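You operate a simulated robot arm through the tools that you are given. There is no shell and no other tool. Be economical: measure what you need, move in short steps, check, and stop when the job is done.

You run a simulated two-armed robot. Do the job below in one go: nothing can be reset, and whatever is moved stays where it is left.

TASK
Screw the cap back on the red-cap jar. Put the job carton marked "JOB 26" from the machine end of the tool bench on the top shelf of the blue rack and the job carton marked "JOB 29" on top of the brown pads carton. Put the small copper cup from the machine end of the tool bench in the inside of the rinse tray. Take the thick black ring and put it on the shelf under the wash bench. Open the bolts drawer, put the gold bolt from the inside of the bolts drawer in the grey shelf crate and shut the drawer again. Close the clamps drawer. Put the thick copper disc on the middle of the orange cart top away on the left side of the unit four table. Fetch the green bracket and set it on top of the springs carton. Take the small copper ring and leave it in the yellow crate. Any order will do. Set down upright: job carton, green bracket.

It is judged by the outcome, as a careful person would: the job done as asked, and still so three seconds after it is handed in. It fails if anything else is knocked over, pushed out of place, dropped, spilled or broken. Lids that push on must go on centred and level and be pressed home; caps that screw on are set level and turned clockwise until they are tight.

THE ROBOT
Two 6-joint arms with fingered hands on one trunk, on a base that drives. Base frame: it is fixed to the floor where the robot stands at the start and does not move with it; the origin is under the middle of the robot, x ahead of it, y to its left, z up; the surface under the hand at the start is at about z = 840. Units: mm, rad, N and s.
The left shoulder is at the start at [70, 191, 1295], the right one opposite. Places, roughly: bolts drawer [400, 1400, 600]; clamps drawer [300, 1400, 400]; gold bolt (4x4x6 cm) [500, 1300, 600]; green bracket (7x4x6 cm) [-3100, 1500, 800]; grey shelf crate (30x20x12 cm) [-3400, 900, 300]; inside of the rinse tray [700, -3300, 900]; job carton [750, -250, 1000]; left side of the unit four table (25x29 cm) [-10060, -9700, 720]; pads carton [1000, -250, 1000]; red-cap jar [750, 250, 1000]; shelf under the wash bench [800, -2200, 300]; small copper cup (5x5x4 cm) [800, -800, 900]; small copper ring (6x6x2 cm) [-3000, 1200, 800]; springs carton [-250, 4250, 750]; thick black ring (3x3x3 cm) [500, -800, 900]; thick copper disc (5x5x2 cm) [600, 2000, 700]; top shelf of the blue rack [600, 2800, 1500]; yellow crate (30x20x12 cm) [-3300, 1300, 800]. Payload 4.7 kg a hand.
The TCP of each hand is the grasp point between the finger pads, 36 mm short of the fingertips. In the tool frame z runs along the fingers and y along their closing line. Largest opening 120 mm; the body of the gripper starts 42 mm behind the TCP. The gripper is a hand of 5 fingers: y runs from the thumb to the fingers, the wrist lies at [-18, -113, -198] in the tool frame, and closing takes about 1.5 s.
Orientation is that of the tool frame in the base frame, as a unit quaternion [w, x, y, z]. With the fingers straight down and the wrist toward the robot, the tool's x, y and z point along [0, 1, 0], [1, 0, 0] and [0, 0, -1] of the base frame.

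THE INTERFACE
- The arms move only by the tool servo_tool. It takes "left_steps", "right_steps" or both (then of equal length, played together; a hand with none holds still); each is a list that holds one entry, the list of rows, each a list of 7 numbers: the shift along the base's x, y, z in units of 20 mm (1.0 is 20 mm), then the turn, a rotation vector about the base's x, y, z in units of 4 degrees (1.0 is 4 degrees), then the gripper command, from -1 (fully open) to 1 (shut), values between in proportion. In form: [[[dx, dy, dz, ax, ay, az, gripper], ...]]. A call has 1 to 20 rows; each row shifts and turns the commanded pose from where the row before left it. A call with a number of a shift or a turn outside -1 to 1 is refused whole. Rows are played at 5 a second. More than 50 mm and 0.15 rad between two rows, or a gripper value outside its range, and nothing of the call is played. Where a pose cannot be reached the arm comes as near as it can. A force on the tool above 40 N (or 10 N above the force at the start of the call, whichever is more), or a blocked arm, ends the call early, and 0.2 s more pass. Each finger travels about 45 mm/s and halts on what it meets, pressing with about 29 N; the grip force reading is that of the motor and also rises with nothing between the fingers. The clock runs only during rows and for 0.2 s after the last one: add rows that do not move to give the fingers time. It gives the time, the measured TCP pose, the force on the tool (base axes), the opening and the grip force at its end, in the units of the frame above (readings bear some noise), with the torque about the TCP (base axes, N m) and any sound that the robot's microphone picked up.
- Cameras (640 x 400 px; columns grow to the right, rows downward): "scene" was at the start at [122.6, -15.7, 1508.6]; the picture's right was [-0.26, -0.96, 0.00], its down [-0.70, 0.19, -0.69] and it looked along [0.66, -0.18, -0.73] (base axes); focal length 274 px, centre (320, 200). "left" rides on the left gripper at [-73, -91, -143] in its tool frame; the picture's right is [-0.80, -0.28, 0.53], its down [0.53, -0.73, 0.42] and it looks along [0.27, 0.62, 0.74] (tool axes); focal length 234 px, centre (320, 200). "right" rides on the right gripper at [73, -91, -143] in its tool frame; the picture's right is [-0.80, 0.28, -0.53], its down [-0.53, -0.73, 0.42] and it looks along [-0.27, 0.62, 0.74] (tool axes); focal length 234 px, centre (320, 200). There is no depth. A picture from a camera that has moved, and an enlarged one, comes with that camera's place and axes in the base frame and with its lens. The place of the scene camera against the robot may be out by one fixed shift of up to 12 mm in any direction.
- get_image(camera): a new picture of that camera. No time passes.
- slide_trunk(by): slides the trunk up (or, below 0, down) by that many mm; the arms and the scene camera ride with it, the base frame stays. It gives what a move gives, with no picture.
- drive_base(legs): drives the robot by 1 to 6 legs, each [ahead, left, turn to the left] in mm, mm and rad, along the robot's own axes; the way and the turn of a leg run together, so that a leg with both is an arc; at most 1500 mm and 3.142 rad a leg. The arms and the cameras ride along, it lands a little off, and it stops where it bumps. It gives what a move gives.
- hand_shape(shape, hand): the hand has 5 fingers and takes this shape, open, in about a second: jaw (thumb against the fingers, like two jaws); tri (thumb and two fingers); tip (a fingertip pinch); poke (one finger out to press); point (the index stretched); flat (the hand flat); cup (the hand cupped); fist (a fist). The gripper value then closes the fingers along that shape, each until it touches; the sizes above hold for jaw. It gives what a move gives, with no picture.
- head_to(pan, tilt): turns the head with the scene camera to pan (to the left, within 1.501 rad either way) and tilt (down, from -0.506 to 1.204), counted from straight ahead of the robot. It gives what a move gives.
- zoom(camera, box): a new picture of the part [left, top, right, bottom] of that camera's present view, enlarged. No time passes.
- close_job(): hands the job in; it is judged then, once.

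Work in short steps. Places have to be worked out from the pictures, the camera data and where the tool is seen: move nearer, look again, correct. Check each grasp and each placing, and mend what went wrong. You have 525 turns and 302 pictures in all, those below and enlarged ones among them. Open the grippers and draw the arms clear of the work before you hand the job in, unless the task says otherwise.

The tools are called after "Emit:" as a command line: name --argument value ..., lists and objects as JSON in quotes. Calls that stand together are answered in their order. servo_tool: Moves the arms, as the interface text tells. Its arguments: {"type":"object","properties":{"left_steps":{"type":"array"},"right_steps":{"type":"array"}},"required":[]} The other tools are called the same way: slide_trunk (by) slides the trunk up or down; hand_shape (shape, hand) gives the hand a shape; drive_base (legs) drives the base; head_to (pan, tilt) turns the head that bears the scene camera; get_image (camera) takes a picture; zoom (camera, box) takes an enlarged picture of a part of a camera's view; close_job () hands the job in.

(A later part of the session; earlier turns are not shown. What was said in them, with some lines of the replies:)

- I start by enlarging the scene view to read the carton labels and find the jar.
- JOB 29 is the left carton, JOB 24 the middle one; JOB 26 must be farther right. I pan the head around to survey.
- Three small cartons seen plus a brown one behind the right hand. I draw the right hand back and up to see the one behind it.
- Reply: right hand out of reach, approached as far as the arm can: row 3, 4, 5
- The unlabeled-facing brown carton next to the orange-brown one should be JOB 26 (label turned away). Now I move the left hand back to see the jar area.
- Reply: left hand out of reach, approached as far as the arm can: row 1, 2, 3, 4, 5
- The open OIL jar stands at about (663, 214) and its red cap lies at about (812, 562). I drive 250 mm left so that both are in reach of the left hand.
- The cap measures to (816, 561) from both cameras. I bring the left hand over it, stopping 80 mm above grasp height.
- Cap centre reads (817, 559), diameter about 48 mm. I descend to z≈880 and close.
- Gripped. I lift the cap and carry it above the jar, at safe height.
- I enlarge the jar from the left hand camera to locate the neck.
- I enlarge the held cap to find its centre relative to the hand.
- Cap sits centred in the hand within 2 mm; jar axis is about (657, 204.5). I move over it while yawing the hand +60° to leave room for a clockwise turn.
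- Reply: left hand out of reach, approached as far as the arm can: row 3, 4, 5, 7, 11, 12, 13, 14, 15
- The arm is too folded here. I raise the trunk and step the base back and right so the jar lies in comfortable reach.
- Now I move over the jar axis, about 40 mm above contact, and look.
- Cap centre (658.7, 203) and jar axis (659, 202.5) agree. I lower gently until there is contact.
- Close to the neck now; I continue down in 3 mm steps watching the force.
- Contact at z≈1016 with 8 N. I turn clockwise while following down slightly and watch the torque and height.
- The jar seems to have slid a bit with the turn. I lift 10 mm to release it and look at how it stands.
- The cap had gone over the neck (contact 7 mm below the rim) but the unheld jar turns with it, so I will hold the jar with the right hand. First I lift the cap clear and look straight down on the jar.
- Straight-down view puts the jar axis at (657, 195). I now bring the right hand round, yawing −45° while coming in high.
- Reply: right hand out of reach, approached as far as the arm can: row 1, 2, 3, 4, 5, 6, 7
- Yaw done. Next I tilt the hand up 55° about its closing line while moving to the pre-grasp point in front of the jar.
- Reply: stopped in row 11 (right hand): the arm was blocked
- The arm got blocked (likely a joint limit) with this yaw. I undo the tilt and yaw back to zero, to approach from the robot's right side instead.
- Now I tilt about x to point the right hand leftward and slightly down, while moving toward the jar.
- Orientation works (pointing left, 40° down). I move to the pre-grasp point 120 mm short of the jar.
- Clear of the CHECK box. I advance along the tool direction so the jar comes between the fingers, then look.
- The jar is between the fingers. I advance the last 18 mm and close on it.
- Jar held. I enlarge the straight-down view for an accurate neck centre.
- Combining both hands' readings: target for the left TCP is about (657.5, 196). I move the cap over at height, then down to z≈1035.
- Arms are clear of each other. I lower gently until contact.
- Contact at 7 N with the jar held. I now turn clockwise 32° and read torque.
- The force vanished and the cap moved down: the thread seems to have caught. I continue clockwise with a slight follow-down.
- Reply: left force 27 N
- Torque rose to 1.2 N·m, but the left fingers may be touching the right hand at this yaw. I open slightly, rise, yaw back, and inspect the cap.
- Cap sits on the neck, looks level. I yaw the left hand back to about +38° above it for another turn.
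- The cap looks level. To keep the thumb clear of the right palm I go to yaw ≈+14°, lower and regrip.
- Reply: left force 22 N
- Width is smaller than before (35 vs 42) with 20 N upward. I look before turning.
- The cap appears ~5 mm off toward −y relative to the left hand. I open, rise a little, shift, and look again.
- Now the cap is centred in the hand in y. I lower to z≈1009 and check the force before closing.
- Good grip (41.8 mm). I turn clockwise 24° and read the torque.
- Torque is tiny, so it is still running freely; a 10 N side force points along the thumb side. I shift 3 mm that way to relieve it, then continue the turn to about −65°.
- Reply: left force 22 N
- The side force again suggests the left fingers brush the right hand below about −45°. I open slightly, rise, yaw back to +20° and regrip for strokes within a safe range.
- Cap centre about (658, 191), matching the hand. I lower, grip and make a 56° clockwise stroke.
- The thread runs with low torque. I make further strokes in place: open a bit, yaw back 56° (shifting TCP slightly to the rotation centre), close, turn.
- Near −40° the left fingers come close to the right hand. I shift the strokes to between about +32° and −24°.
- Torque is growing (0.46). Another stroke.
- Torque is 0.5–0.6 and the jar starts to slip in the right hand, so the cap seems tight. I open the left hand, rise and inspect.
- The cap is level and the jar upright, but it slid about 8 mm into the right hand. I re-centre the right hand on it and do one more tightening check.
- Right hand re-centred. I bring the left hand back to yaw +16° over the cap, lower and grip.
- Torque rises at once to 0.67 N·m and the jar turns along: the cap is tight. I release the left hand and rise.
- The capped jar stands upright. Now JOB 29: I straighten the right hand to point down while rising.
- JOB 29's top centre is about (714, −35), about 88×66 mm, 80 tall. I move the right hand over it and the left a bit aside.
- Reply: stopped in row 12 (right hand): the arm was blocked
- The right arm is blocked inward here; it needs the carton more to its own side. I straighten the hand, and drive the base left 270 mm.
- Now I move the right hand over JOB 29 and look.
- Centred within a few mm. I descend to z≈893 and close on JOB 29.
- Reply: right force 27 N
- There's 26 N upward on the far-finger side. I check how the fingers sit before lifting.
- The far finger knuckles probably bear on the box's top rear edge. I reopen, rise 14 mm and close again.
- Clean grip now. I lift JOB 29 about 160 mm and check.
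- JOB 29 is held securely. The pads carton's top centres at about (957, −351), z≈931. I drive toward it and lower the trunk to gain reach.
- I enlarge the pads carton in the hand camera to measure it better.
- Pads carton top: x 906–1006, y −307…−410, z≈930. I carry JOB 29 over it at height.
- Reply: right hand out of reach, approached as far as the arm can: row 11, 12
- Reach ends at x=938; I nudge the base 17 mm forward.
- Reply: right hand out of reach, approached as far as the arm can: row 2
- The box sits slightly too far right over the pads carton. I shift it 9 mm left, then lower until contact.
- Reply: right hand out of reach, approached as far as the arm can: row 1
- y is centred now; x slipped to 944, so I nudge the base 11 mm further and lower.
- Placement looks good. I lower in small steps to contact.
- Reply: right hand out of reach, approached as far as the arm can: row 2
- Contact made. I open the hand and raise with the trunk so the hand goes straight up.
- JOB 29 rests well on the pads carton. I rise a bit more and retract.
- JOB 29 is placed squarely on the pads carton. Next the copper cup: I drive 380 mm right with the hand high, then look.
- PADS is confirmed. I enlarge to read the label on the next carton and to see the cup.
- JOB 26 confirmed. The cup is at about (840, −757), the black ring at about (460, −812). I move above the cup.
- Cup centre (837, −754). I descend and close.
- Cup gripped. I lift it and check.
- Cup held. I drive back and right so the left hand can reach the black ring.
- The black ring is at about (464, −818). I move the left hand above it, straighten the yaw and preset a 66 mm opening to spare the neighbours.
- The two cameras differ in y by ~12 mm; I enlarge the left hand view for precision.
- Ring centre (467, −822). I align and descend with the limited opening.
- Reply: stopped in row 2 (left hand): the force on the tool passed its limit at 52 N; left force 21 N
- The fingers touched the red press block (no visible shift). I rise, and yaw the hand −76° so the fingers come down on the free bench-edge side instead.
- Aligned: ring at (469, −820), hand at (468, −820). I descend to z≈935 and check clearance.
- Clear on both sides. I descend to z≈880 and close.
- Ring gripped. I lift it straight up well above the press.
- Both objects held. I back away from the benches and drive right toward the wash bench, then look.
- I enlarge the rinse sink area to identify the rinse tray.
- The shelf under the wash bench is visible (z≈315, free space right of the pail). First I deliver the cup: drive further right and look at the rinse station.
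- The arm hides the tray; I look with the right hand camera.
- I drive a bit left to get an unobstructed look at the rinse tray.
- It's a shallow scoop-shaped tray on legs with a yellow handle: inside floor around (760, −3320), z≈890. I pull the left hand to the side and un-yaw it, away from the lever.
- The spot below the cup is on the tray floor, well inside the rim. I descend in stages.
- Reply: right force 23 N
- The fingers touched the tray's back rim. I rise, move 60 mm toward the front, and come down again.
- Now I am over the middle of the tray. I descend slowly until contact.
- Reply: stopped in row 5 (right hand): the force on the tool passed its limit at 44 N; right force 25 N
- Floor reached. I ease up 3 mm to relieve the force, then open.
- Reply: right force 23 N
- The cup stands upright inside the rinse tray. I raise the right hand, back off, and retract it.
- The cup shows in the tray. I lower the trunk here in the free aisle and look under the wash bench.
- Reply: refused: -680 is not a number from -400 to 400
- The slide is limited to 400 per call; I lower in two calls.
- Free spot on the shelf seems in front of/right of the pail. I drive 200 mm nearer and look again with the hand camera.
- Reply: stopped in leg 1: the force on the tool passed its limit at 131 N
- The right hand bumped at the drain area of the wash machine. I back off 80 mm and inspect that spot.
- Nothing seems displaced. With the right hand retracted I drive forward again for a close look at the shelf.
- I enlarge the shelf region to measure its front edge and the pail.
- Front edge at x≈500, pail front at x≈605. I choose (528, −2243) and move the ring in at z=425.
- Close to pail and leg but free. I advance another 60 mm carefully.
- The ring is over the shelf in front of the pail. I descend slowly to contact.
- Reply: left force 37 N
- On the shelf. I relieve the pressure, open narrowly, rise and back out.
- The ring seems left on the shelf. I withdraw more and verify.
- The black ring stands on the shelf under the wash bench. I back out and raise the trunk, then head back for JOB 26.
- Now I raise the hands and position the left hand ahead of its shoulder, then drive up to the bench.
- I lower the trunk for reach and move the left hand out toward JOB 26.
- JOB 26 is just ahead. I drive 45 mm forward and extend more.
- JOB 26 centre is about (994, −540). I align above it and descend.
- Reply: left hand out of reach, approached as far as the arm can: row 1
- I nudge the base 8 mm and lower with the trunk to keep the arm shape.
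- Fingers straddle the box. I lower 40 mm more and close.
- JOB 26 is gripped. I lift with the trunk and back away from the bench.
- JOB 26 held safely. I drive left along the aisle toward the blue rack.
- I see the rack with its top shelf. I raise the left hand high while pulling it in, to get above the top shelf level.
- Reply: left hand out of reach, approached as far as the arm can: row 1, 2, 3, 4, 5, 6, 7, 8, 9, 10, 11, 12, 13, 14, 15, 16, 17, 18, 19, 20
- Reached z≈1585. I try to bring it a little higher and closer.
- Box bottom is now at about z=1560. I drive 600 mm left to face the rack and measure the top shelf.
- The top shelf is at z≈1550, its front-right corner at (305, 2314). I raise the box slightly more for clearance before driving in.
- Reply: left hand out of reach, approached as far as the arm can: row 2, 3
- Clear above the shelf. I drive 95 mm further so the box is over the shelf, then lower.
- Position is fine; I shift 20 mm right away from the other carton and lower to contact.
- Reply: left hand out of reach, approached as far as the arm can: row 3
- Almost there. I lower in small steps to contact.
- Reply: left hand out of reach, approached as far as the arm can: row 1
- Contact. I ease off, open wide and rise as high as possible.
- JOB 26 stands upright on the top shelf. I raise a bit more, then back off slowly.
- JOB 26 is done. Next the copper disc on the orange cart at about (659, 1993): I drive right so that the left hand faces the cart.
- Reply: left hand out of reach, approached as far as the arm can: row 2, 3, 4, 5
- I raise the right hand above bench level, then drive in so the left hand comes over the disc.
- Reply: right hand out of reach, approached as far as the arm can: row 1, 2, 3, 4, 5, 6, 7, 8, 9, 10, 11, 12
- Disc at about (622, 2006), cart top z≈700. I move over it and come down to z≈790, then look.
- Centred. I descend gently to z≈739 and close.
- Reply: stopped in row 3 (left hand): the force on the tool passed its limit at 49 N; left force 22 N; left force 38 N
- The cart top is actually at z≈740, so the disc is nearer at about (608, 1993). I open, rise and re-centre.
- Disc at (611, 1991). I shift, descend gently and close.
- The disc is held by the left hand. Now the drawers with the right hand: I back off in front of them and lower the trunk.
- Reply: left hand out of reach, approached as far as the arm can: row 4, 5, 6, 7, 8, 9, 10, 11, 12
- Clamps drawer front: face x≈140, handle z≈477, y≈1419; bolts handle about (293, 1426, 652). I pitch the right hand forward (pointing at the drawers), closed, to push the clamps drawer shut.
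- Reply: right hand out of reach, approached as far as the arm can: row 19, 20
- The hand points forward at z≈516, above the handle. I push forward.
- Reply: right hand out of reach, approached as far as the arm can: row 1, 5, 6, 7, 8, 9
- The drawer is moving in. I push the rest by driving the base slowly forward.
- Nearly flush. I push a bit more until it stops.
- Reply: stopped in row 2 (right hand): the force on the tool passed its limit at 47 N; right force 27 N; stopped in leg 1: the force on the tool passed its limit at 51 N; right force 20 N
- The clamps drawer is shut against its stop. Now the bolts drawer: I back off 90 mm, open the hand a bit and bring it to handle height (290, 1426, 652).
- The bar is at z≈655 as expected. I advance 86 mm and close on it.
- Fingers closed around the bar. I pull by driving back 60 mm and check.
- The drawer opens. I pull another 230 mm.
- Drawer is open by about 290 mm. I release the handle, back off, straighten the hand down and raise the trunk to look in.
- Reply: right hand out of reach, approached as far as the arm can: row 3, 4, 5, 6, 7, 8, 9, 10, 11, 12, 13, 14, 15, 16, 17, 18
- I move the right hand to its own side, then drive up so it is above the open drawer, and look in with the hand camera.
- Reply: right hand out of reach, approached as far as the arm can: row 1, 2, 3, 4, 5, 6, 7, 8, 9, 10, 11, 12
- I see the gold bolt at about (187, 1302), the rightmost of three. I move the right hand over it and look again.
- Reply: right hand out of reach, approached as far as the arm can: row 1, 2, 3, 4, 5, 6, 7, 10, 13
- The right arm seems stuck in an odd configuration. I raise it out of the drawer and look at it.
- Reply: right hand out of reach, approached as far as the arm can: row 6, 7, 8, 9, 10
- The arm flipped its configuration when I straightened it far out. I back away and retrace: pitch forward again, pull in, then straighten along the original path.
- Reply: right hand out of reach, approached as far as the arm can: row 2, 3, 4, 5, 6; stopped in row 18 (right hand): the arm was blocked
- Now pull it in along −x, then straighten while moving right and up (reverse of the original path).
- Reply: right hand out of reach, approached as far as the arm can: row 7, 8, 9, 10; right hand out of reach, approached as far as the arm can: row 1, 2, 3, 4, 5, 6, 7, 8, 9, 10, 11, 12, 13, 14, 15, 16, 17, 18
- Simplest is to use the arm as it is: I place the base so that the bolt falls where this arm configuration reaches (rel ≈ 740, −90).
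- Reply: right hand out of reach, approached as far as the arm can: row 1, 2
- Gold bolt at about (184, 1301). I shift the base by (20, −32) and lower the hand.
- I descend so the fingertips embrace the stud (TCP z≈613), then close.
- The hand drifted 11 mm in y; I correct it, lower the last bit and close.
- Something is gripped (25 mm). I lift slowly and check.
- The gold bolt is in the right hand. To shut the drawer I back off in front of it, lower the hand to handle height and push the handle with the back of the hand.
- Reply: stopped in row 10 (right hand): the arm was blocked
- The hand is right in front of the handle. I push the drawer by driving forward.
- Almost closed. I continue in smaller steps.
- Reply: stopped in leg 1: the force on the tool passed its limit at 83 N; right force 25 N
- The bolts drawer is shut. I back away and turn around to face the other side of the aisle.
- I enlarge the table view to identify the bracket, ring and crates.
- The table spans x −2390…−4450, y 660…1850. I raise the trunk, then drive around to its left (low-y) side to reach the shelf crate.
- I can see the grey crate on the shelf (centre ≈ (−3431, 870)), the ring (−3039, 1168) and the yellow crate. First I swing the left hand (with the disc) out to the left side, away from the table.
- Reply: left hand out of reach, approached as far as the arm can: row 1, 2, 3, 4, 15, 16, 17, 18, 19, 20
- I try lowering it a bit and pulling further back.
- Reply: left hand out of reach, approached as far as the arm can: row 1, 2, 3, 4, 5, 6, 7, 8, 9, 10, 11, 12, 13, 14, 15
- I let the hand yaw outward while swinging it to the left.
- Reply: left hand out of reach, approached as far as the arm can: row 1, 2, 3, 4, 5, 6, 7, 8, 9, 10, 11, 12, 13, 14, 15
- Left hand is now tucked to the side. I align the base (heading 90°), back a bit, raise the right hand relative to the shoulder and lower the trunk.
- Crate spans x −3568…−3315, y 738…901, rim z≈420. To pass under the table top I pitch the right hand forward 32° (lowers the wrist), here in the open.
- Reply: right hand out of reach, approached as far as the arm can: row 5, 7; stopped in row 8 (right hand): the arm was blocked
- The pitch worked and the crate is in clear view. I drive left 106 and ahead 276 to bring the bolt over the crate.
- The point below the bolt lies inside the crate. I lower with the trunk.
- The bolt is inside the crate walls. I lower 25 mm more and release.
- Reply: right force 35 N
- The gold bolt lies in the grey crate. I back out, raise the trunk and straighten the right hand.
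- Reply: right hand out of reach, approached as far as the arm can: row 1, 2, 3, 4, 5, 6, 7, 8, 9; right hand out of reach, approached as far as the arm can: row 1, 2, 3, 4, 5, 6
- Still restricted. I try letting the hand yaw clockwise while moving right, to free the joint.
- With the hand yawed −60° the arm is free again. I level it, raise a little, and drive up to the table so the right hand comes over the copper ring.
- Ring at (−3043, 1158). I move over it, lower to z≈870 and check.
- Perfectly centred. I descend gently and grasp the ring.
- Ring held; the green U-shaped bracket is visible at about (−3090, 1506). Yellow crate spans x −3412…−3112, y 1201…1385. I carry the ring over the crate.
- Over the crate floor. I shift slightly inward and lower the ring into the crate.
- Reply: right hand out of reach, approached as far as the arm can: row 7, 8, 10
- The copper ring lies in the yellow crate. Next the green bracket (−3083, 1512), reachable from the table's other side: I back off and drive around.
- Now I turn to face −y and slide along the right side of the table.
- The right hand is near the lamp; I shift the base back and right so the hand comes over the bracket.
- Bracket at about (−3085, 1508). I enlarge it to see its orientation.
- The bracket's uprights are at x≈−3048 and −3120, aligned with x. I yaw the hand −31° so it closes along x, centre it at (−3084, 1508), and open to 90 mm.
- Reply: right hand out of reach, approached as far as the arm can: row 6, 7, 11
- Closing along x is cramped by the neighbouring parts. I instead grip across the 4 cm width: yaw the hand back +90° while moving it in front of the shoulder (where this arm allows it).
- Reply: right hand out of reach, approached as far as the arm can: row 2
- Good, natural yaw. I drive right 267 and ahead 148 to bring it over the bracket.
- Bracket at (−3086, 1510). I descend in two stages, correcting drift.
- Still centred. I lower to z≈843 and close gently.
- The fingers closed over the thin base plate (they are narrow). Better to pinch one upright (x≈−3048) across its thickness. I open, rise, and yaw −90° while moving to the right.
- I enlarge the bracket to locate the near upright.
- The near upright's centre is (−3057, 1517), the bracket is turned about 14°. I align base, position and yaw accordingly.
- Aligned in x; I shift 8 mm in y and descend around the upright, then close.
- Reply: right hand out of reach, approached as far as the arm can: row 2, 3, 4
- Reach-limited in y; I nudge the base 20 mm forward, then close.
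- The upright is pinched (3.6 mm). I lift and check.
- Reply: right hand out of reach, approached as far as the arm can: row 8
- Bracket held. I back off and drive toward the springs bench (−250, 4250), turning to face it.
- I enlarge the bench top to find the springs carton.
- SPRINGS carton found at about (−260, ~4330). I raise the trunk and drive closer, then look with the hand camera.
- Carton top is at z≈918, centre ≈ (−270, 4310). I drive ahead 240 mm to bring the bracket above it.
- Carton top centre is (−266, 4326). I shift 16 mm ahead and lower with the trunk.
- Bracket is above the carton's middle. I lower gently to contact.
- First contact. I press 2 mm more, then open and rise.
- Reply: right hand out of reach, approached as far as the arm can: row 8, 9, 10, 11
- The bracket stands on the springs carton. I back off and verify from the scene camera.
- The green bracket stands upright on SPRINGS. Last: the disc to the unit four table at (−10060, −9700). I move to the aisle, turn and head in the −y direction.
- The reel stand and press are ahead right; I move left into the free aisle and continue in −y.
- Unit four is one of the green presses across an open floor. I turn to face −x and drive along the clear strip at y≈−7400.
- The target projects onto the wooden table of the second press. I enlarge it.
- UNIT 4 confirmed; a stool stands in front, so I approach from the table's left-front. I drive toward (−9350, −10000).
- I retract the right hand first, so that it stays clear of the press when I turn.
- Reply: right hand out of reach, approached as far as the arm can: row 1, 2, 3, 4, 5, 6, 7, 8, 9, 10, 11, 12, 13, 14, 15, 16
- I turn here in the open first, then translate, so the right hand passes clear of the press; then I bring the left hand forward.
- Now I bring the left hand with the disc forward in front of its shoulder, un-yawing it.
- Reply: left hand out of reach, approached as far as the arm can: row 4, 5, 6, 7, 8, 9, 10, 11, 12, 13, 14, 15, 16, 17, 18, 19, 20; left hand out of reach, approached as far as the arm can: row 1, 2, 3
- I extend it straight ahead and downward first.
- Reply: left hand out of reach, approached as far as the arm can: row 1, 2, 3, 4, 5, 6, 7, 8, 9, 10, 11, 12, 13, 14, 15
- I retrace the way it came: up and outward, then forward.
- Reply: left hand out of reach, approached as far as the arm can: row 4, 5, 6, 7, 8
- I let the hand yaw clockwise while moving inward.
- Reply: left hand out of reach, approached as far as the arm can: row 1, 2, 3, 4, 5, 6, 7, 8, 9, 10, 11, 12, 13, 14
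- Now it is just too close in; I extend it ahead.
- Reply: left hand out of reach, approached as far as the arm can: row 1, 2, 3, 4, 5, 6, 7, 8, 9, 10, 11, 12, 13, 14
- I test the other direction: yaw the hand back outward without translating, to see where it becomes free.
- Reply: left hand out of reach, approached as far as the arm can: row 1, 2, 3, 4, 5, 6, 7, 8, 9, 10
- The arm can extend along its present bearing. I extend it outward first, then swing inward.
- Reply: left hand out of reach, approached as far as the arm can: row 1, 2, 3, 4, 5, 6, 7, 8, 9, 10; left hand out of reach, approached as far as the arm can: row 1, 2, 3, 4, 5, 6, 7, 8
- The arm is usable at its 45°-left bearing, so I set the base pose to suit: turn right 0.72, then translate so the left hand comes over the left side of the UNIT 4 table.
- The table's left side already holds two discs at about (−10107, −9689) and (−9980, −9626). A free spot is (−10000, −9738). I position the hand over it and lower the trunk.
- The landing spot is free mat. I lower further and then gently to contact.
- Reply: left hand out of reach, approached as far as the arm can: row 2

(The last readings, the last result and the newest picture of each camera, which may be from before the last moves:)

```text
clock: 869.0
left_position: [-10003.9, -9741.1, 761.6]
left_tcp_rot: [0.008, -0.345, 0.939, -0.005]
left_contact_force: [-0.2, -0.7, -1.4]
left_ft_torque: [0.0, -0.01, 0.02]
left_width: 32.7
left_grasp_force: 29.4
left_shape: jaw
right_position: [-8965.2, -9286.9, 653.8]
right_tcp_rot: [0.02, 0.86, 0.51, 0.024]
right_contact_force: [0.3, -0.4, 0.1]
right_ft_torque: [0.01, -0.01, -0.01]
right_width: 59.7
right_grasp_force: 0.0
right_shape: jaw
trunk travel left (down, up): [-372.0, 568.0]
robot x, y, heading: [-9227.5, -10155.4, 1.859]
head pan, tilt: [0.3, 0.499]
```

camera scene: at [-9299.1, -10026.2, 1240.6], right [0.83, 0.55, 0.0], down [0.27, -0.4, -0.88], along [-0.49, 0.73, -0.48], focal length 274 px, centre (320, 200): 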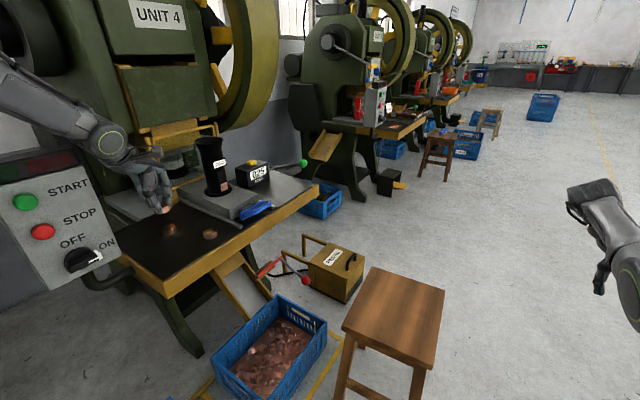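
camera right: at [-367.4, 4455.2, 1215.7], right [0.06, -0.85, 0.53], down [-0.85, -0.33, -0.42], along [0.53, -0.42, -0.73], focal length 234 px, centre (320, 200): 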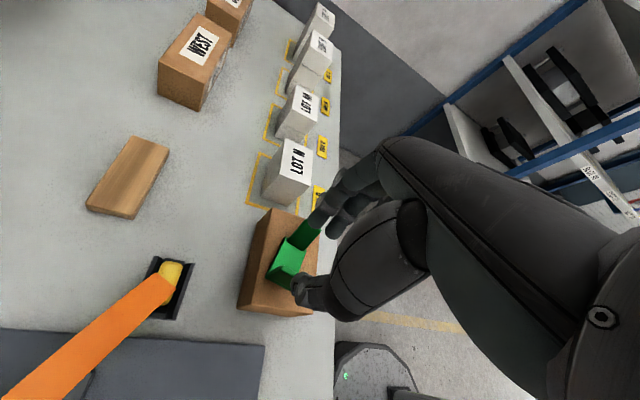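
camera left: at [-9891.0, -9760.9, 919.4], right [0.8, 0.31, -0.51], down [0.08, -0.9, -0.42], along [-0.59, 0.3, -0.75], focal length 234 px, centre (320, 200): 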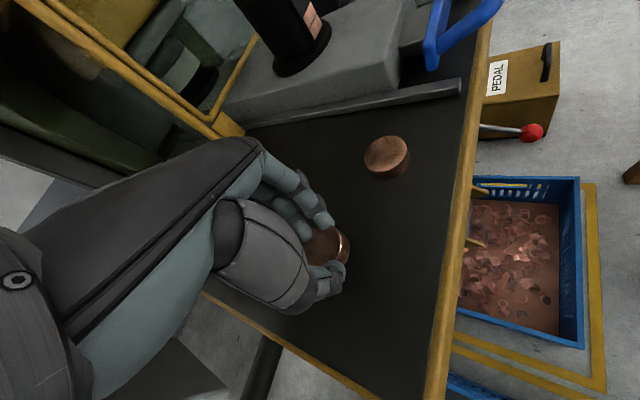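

Emit:
servo_tool --left_steps '[[[0, 0, -0.12, 0, 0, 0, 1], [0, 0, -0.12, 0, 0, 0, 1], [0, 0, -0.12, 0, 0, 0, 1], [0, 0, 0, 0, 0, 0, 1]]]'

Emit:
get_image --camera "left"

```text
clock: 870.0
left_position: [-10002.2, -9742.7, 758.5]
left_tcp_rot: [0.006, -0.344, 0.939, -0.003]
left_contact_force: [-3.2, 4.1, 22.2]
left_ft_torque: [0.53, 0.47, 0.0]
left_width: 33.8
left_grasp_force: 28.9
left_shape: jaw
left hand out of reach, approached as far as the arm can: row 1
right_position: [-8964.8, -9286.8, 655.4]
right_tcp_rot: [0.02, 0.859, 0.511, 0.023]
right_contact_force: [0.6, 0.0, -0.4]
right_ft_torque: [0.0, 0.02, 0.02]
right_width: 59.7
right_grasp_force: 0.0
right_shape: jaw
trunk travel left (down, up): [-372.0, 568.0]
robot x, y, heading: [-9225.7, -10155.8, 1.866]
head pan, tilt: [0.3, 0.499]
```

```text
33 pictures are left
camera left: at [-9890.2, -9765.7, 903.0], right [0.8, 0.31, -0.52], down [0.07, -0.9, -0.42], along [-0.6, 0.3, -0.74], focal length 234 px, centre (320, 200)
```

left: 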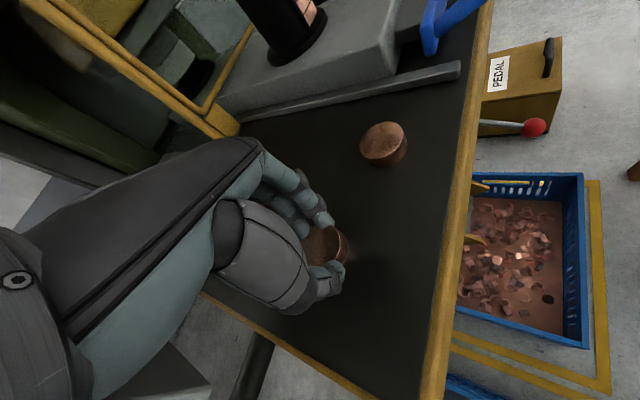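

Contact. I ease up 2 mm, open gently and rise.

Emit:
servo_tool --left_steps '[[[0, 0, 0.12, 0, 0, 0, 1], [0, 0, 0, 0, 0, 0, 0.4], [0, 0, 0, 0, 0, 0, 0.25], [0, 0, 0, 0, 0, 0, 0.15], [0, 0, 0, 0, 0, 0, 0.1], [0, 0, 0, 0, 0, 0, 0.1], [0, 0, 0.5, 0, 0, 0, 0.1], [0, 0, 0.5, 0, 0, 0, 0.1], [0, 0, 0, 0, 0, 0, 0.1]]]'

Emit:
slide_trunk --by 150

Emit:
get_image --camera "left"

```text
clock: 872.0
left_position: [-10003.8, -9741.2, 776.7]
left_tcp_rot: [0.007, -0.345, 0.938, -0.006]
left_contact_force: [0.1, 0.2, -0.7]
left_ft_torque: [-0.01, -0.01, 0.01]
left_width: 53.7
left_grasp_force: 0.0
left_shape: jaw
right_position: [-8966.1, -9286.5, 654.9]
right_tcp_rot: [0.021, 0.859, 0.511, 0.023]
right_contact_force: [-0.2, 0.2, 0.3]
right_ft_torque: [0.01, -0.01, -0.01]
right_width: 59.5
right_grasp_force: 0.0
right_shape: jaw
trunk travel left (down, up): [-372.0, 568.0]
robot x, y, heading: [-9231.4, -10149.2, 1.861]
head pan, tilt: [0.3, 0.499]
```

```text
clock: 873.7
left_position: [-10002.9, -9741.2, 926.2]
left_tcp_rot: [0.007, -0.345, 0.939, -0.006]
left_contact_force: [0.2, -0.2, 0.7]
left_ft_torque: [0.03, 0.01, 0.03]
left_width: 53.6
left_grasp_force: 0.1
left_shape: jaw
right_position: [-8965.0, -9286.4, 804.2]
right_tcp_rot: [0.02, 0.859, 0.51, 0.024]
right_contact_force: [0.1, -0.2, -0.2]
right_ft_torque: [0.0, -0.04, -0.02]
right_width: 59.5
right_grasp_force: 0.1
right_shape: jaw
trunk travel left (down, up): [-522.0, 418.0]
robot x, y, heading: [-9231.9, -10154.0, 1.858]
head pan, tilt: [0.3, 0.499]
```

```text
32 pictures are left
camera left: at [-9891.5, -9762.9, 1071.3], right [0.8, 0.31, -0.51], down [0.08, -0.91, -0.42], along [-0.59, 0.29, -0.75], focal length 234 px, centre (320, 200)
```

left: 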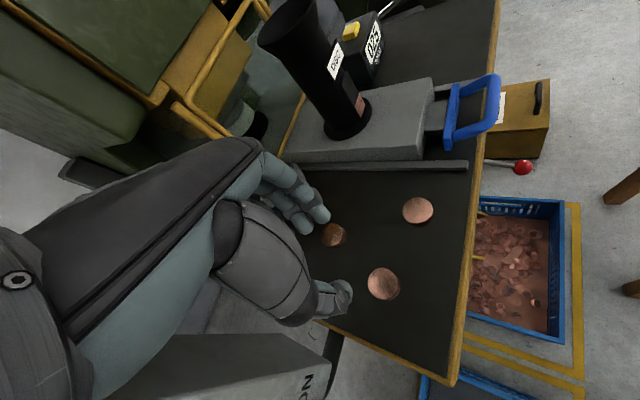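

The disc lies flat on the left side of the UNIT 4 table, clear of the other two. I open both hands, raise and back away.

Emit:
slide_trunk --by 300

Emit:
drive_base --legs '[[-250, 0, 0], [0, -400, 0]]'

Emit:
servo_tool --left_steps '[[[0, 0, 0, 0, 0, 0, -1], [0, 0, 0, 0, 0, 0, -1], [0, 0, 0, 0, 0, 0, -1], [0, 0, 0, 0, 0, 0, -1], [0, 0, 0, 0, 0, 0, -1]]]' --right_steps '[[[0, 0, 0, 0, 0, 0, -1], [0, 0, 0, 0, 0, 0, -1], [0, 0, 0, 0, 0, 0, -1], [0, 0, 0, 0, 0, 0, -1], [0, 0, 0, 0, 0, 0, -1]]]'

Emit:
head_to --pan 0.5 --tilt 0.45

Emit:
get_image --camera "scene"

```text
clock: 876.7
left_position: [-10003.0, -9740.7, 1226.2]
left_tcp_rot: [0.006, -0.346, 0.938, -0.006]
left_contact_force: [0.7, 0.0, 0.6]
left_ft_torque: [-0.01, 0.0, 0.01]
left_width: 53.5
left_grasp_force: 0.1
left_shape: jaw
right_position: [-8964.7, -9286.1, 1104.6]
right_tcp_rot: [0.02, 0.859, 0.511, 0.023]
right_contact_force: [-0.7, -0.1, -0.4]
right_ft_torque: [0.03, 0.0, 0.04]
right_width: 59.7
right_grasp_force: 0.1
right_shape: jaw
trunk travel left (down, up): [-822.0, 118.0]
robot x, y, heading: [-9232.8, -10156.4, 1.86]
head pan, tilt: [0.3, 0.499]
```

```text
clock: 880.6
left_position: [-9564.8, -9867.4, 1226.3]
left_tcp_rot: [0.007, -0.348, 0.937, -0.005]
left_contact_force: [0.2, 0.1, -0.3]
left_ft_torque: [0.0, -0.01, -0.03]
left_width: 53.5
left_grasp_force: 0.0
left_shape: jaw
right_position: [-8530.8, -9406.4, 1105.4]
right_tcp_rot: [0.022, 0.858, 0.513, 0.024]
right_contact_force: [0.2, -0.4, -0.3]
right_ft_torque: [-0.01, -0.02, -0.02]
right_width: 59.7
right_grasp_force: 0.1
right_shape: jaw
trunk travel left (down, up): [-822.0, 118.0]
robot x, y, heading: [-8786.7, -10271.5, 1.864]
head pan, tilt: [0.3, 0.499]
```

```text
clock: 881.8
left_position: [-9564.5, -9867.1, 1226.4]
left_tcp_rot: [0.007, -0.349, 0.937, -0.006]
left_contact_force: [0.7, -0.4, 0.8]
left_ft_torque: [0.0, 0.03, 0.02]
left_width: 119.6
left_grasp_force: 0.1
left_shape: jaw
right_position: [-8529.8, -9405.7, 1104.1]
right_tcp_rot: [0.019, 0.857, 0.514, 0.024]
right_contact_force: [-1.3, 0.7, 0.6]
right_ft_torque: [-0.01, 0.0, 0.02]
right_width: 119.4
right_grasp_force: 0.0
right_shape: jaw
trunk travel left (down, up): [-822.0, 118.0]
robot x, y, heading: [-8784.1, -10276.2, 1.865]
head pan, tilt: [0.3, 0.499]
```

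```text
clock: 882.5
left_position: [-9563.4, -9866.3, 1226.7]
left_tcp_rot: [0.008, -0.349, 0.937, -0.006]
left_contact_force: [-1.1, 0.2, -0.4]
left_ft_torque: [0.01, 0.01, -0.01]
left_width: 119.5
left_grasp_force: 0.0
left_shape: jaw
right_position: [-8529.0, -9405.7, 1104.6]
right_tcp_rot: [0.021, 0.857, 0.514, 0.023]
right_contact_force: [0.5, -0.5, 0.5]
right_ft_torque: [-0.06, -0.02, 0.01]
right_width: 119.7
right_grasp_force: 0.2
right_shape: jaw
trunk travel left (down, up): [-822.0, 118.0]
robot x, y, heading: [-8785.2, -10274.8, 1.861]
head pan, tilt: [0.499, 0.45]
```

```text
31 pictures are left
camera scene: at [-8871.7, -10158.3, 1590.0], right [0.7, 0.71, 0.0], down [0.31, -0.31, -0.9], along [-0.64, 0.63, -0.44], focal length 274 px, centre (320, 200)
```

scene: 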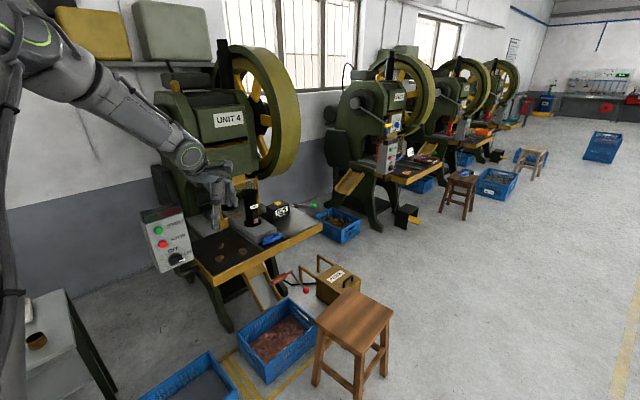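

All the items show in their places, the grippers are open and the arms are clear of the work. I hand the job in.

Emit:
close_job

```text
The job is handed in.
```

All the tasks you listed are done and the job is handed in, with both grippers open and the arms clear of the work. Three things went off plan:
- The right hand bumped the drain area of the wash machine once, at about 131 N, and nothing looked displaced afterwards.
- The left fingers touched the red press block on the tool bench while reaching for the black ring, with no visible shift.
- The red-cap jar ended about 20 mm from where it stood at the start.
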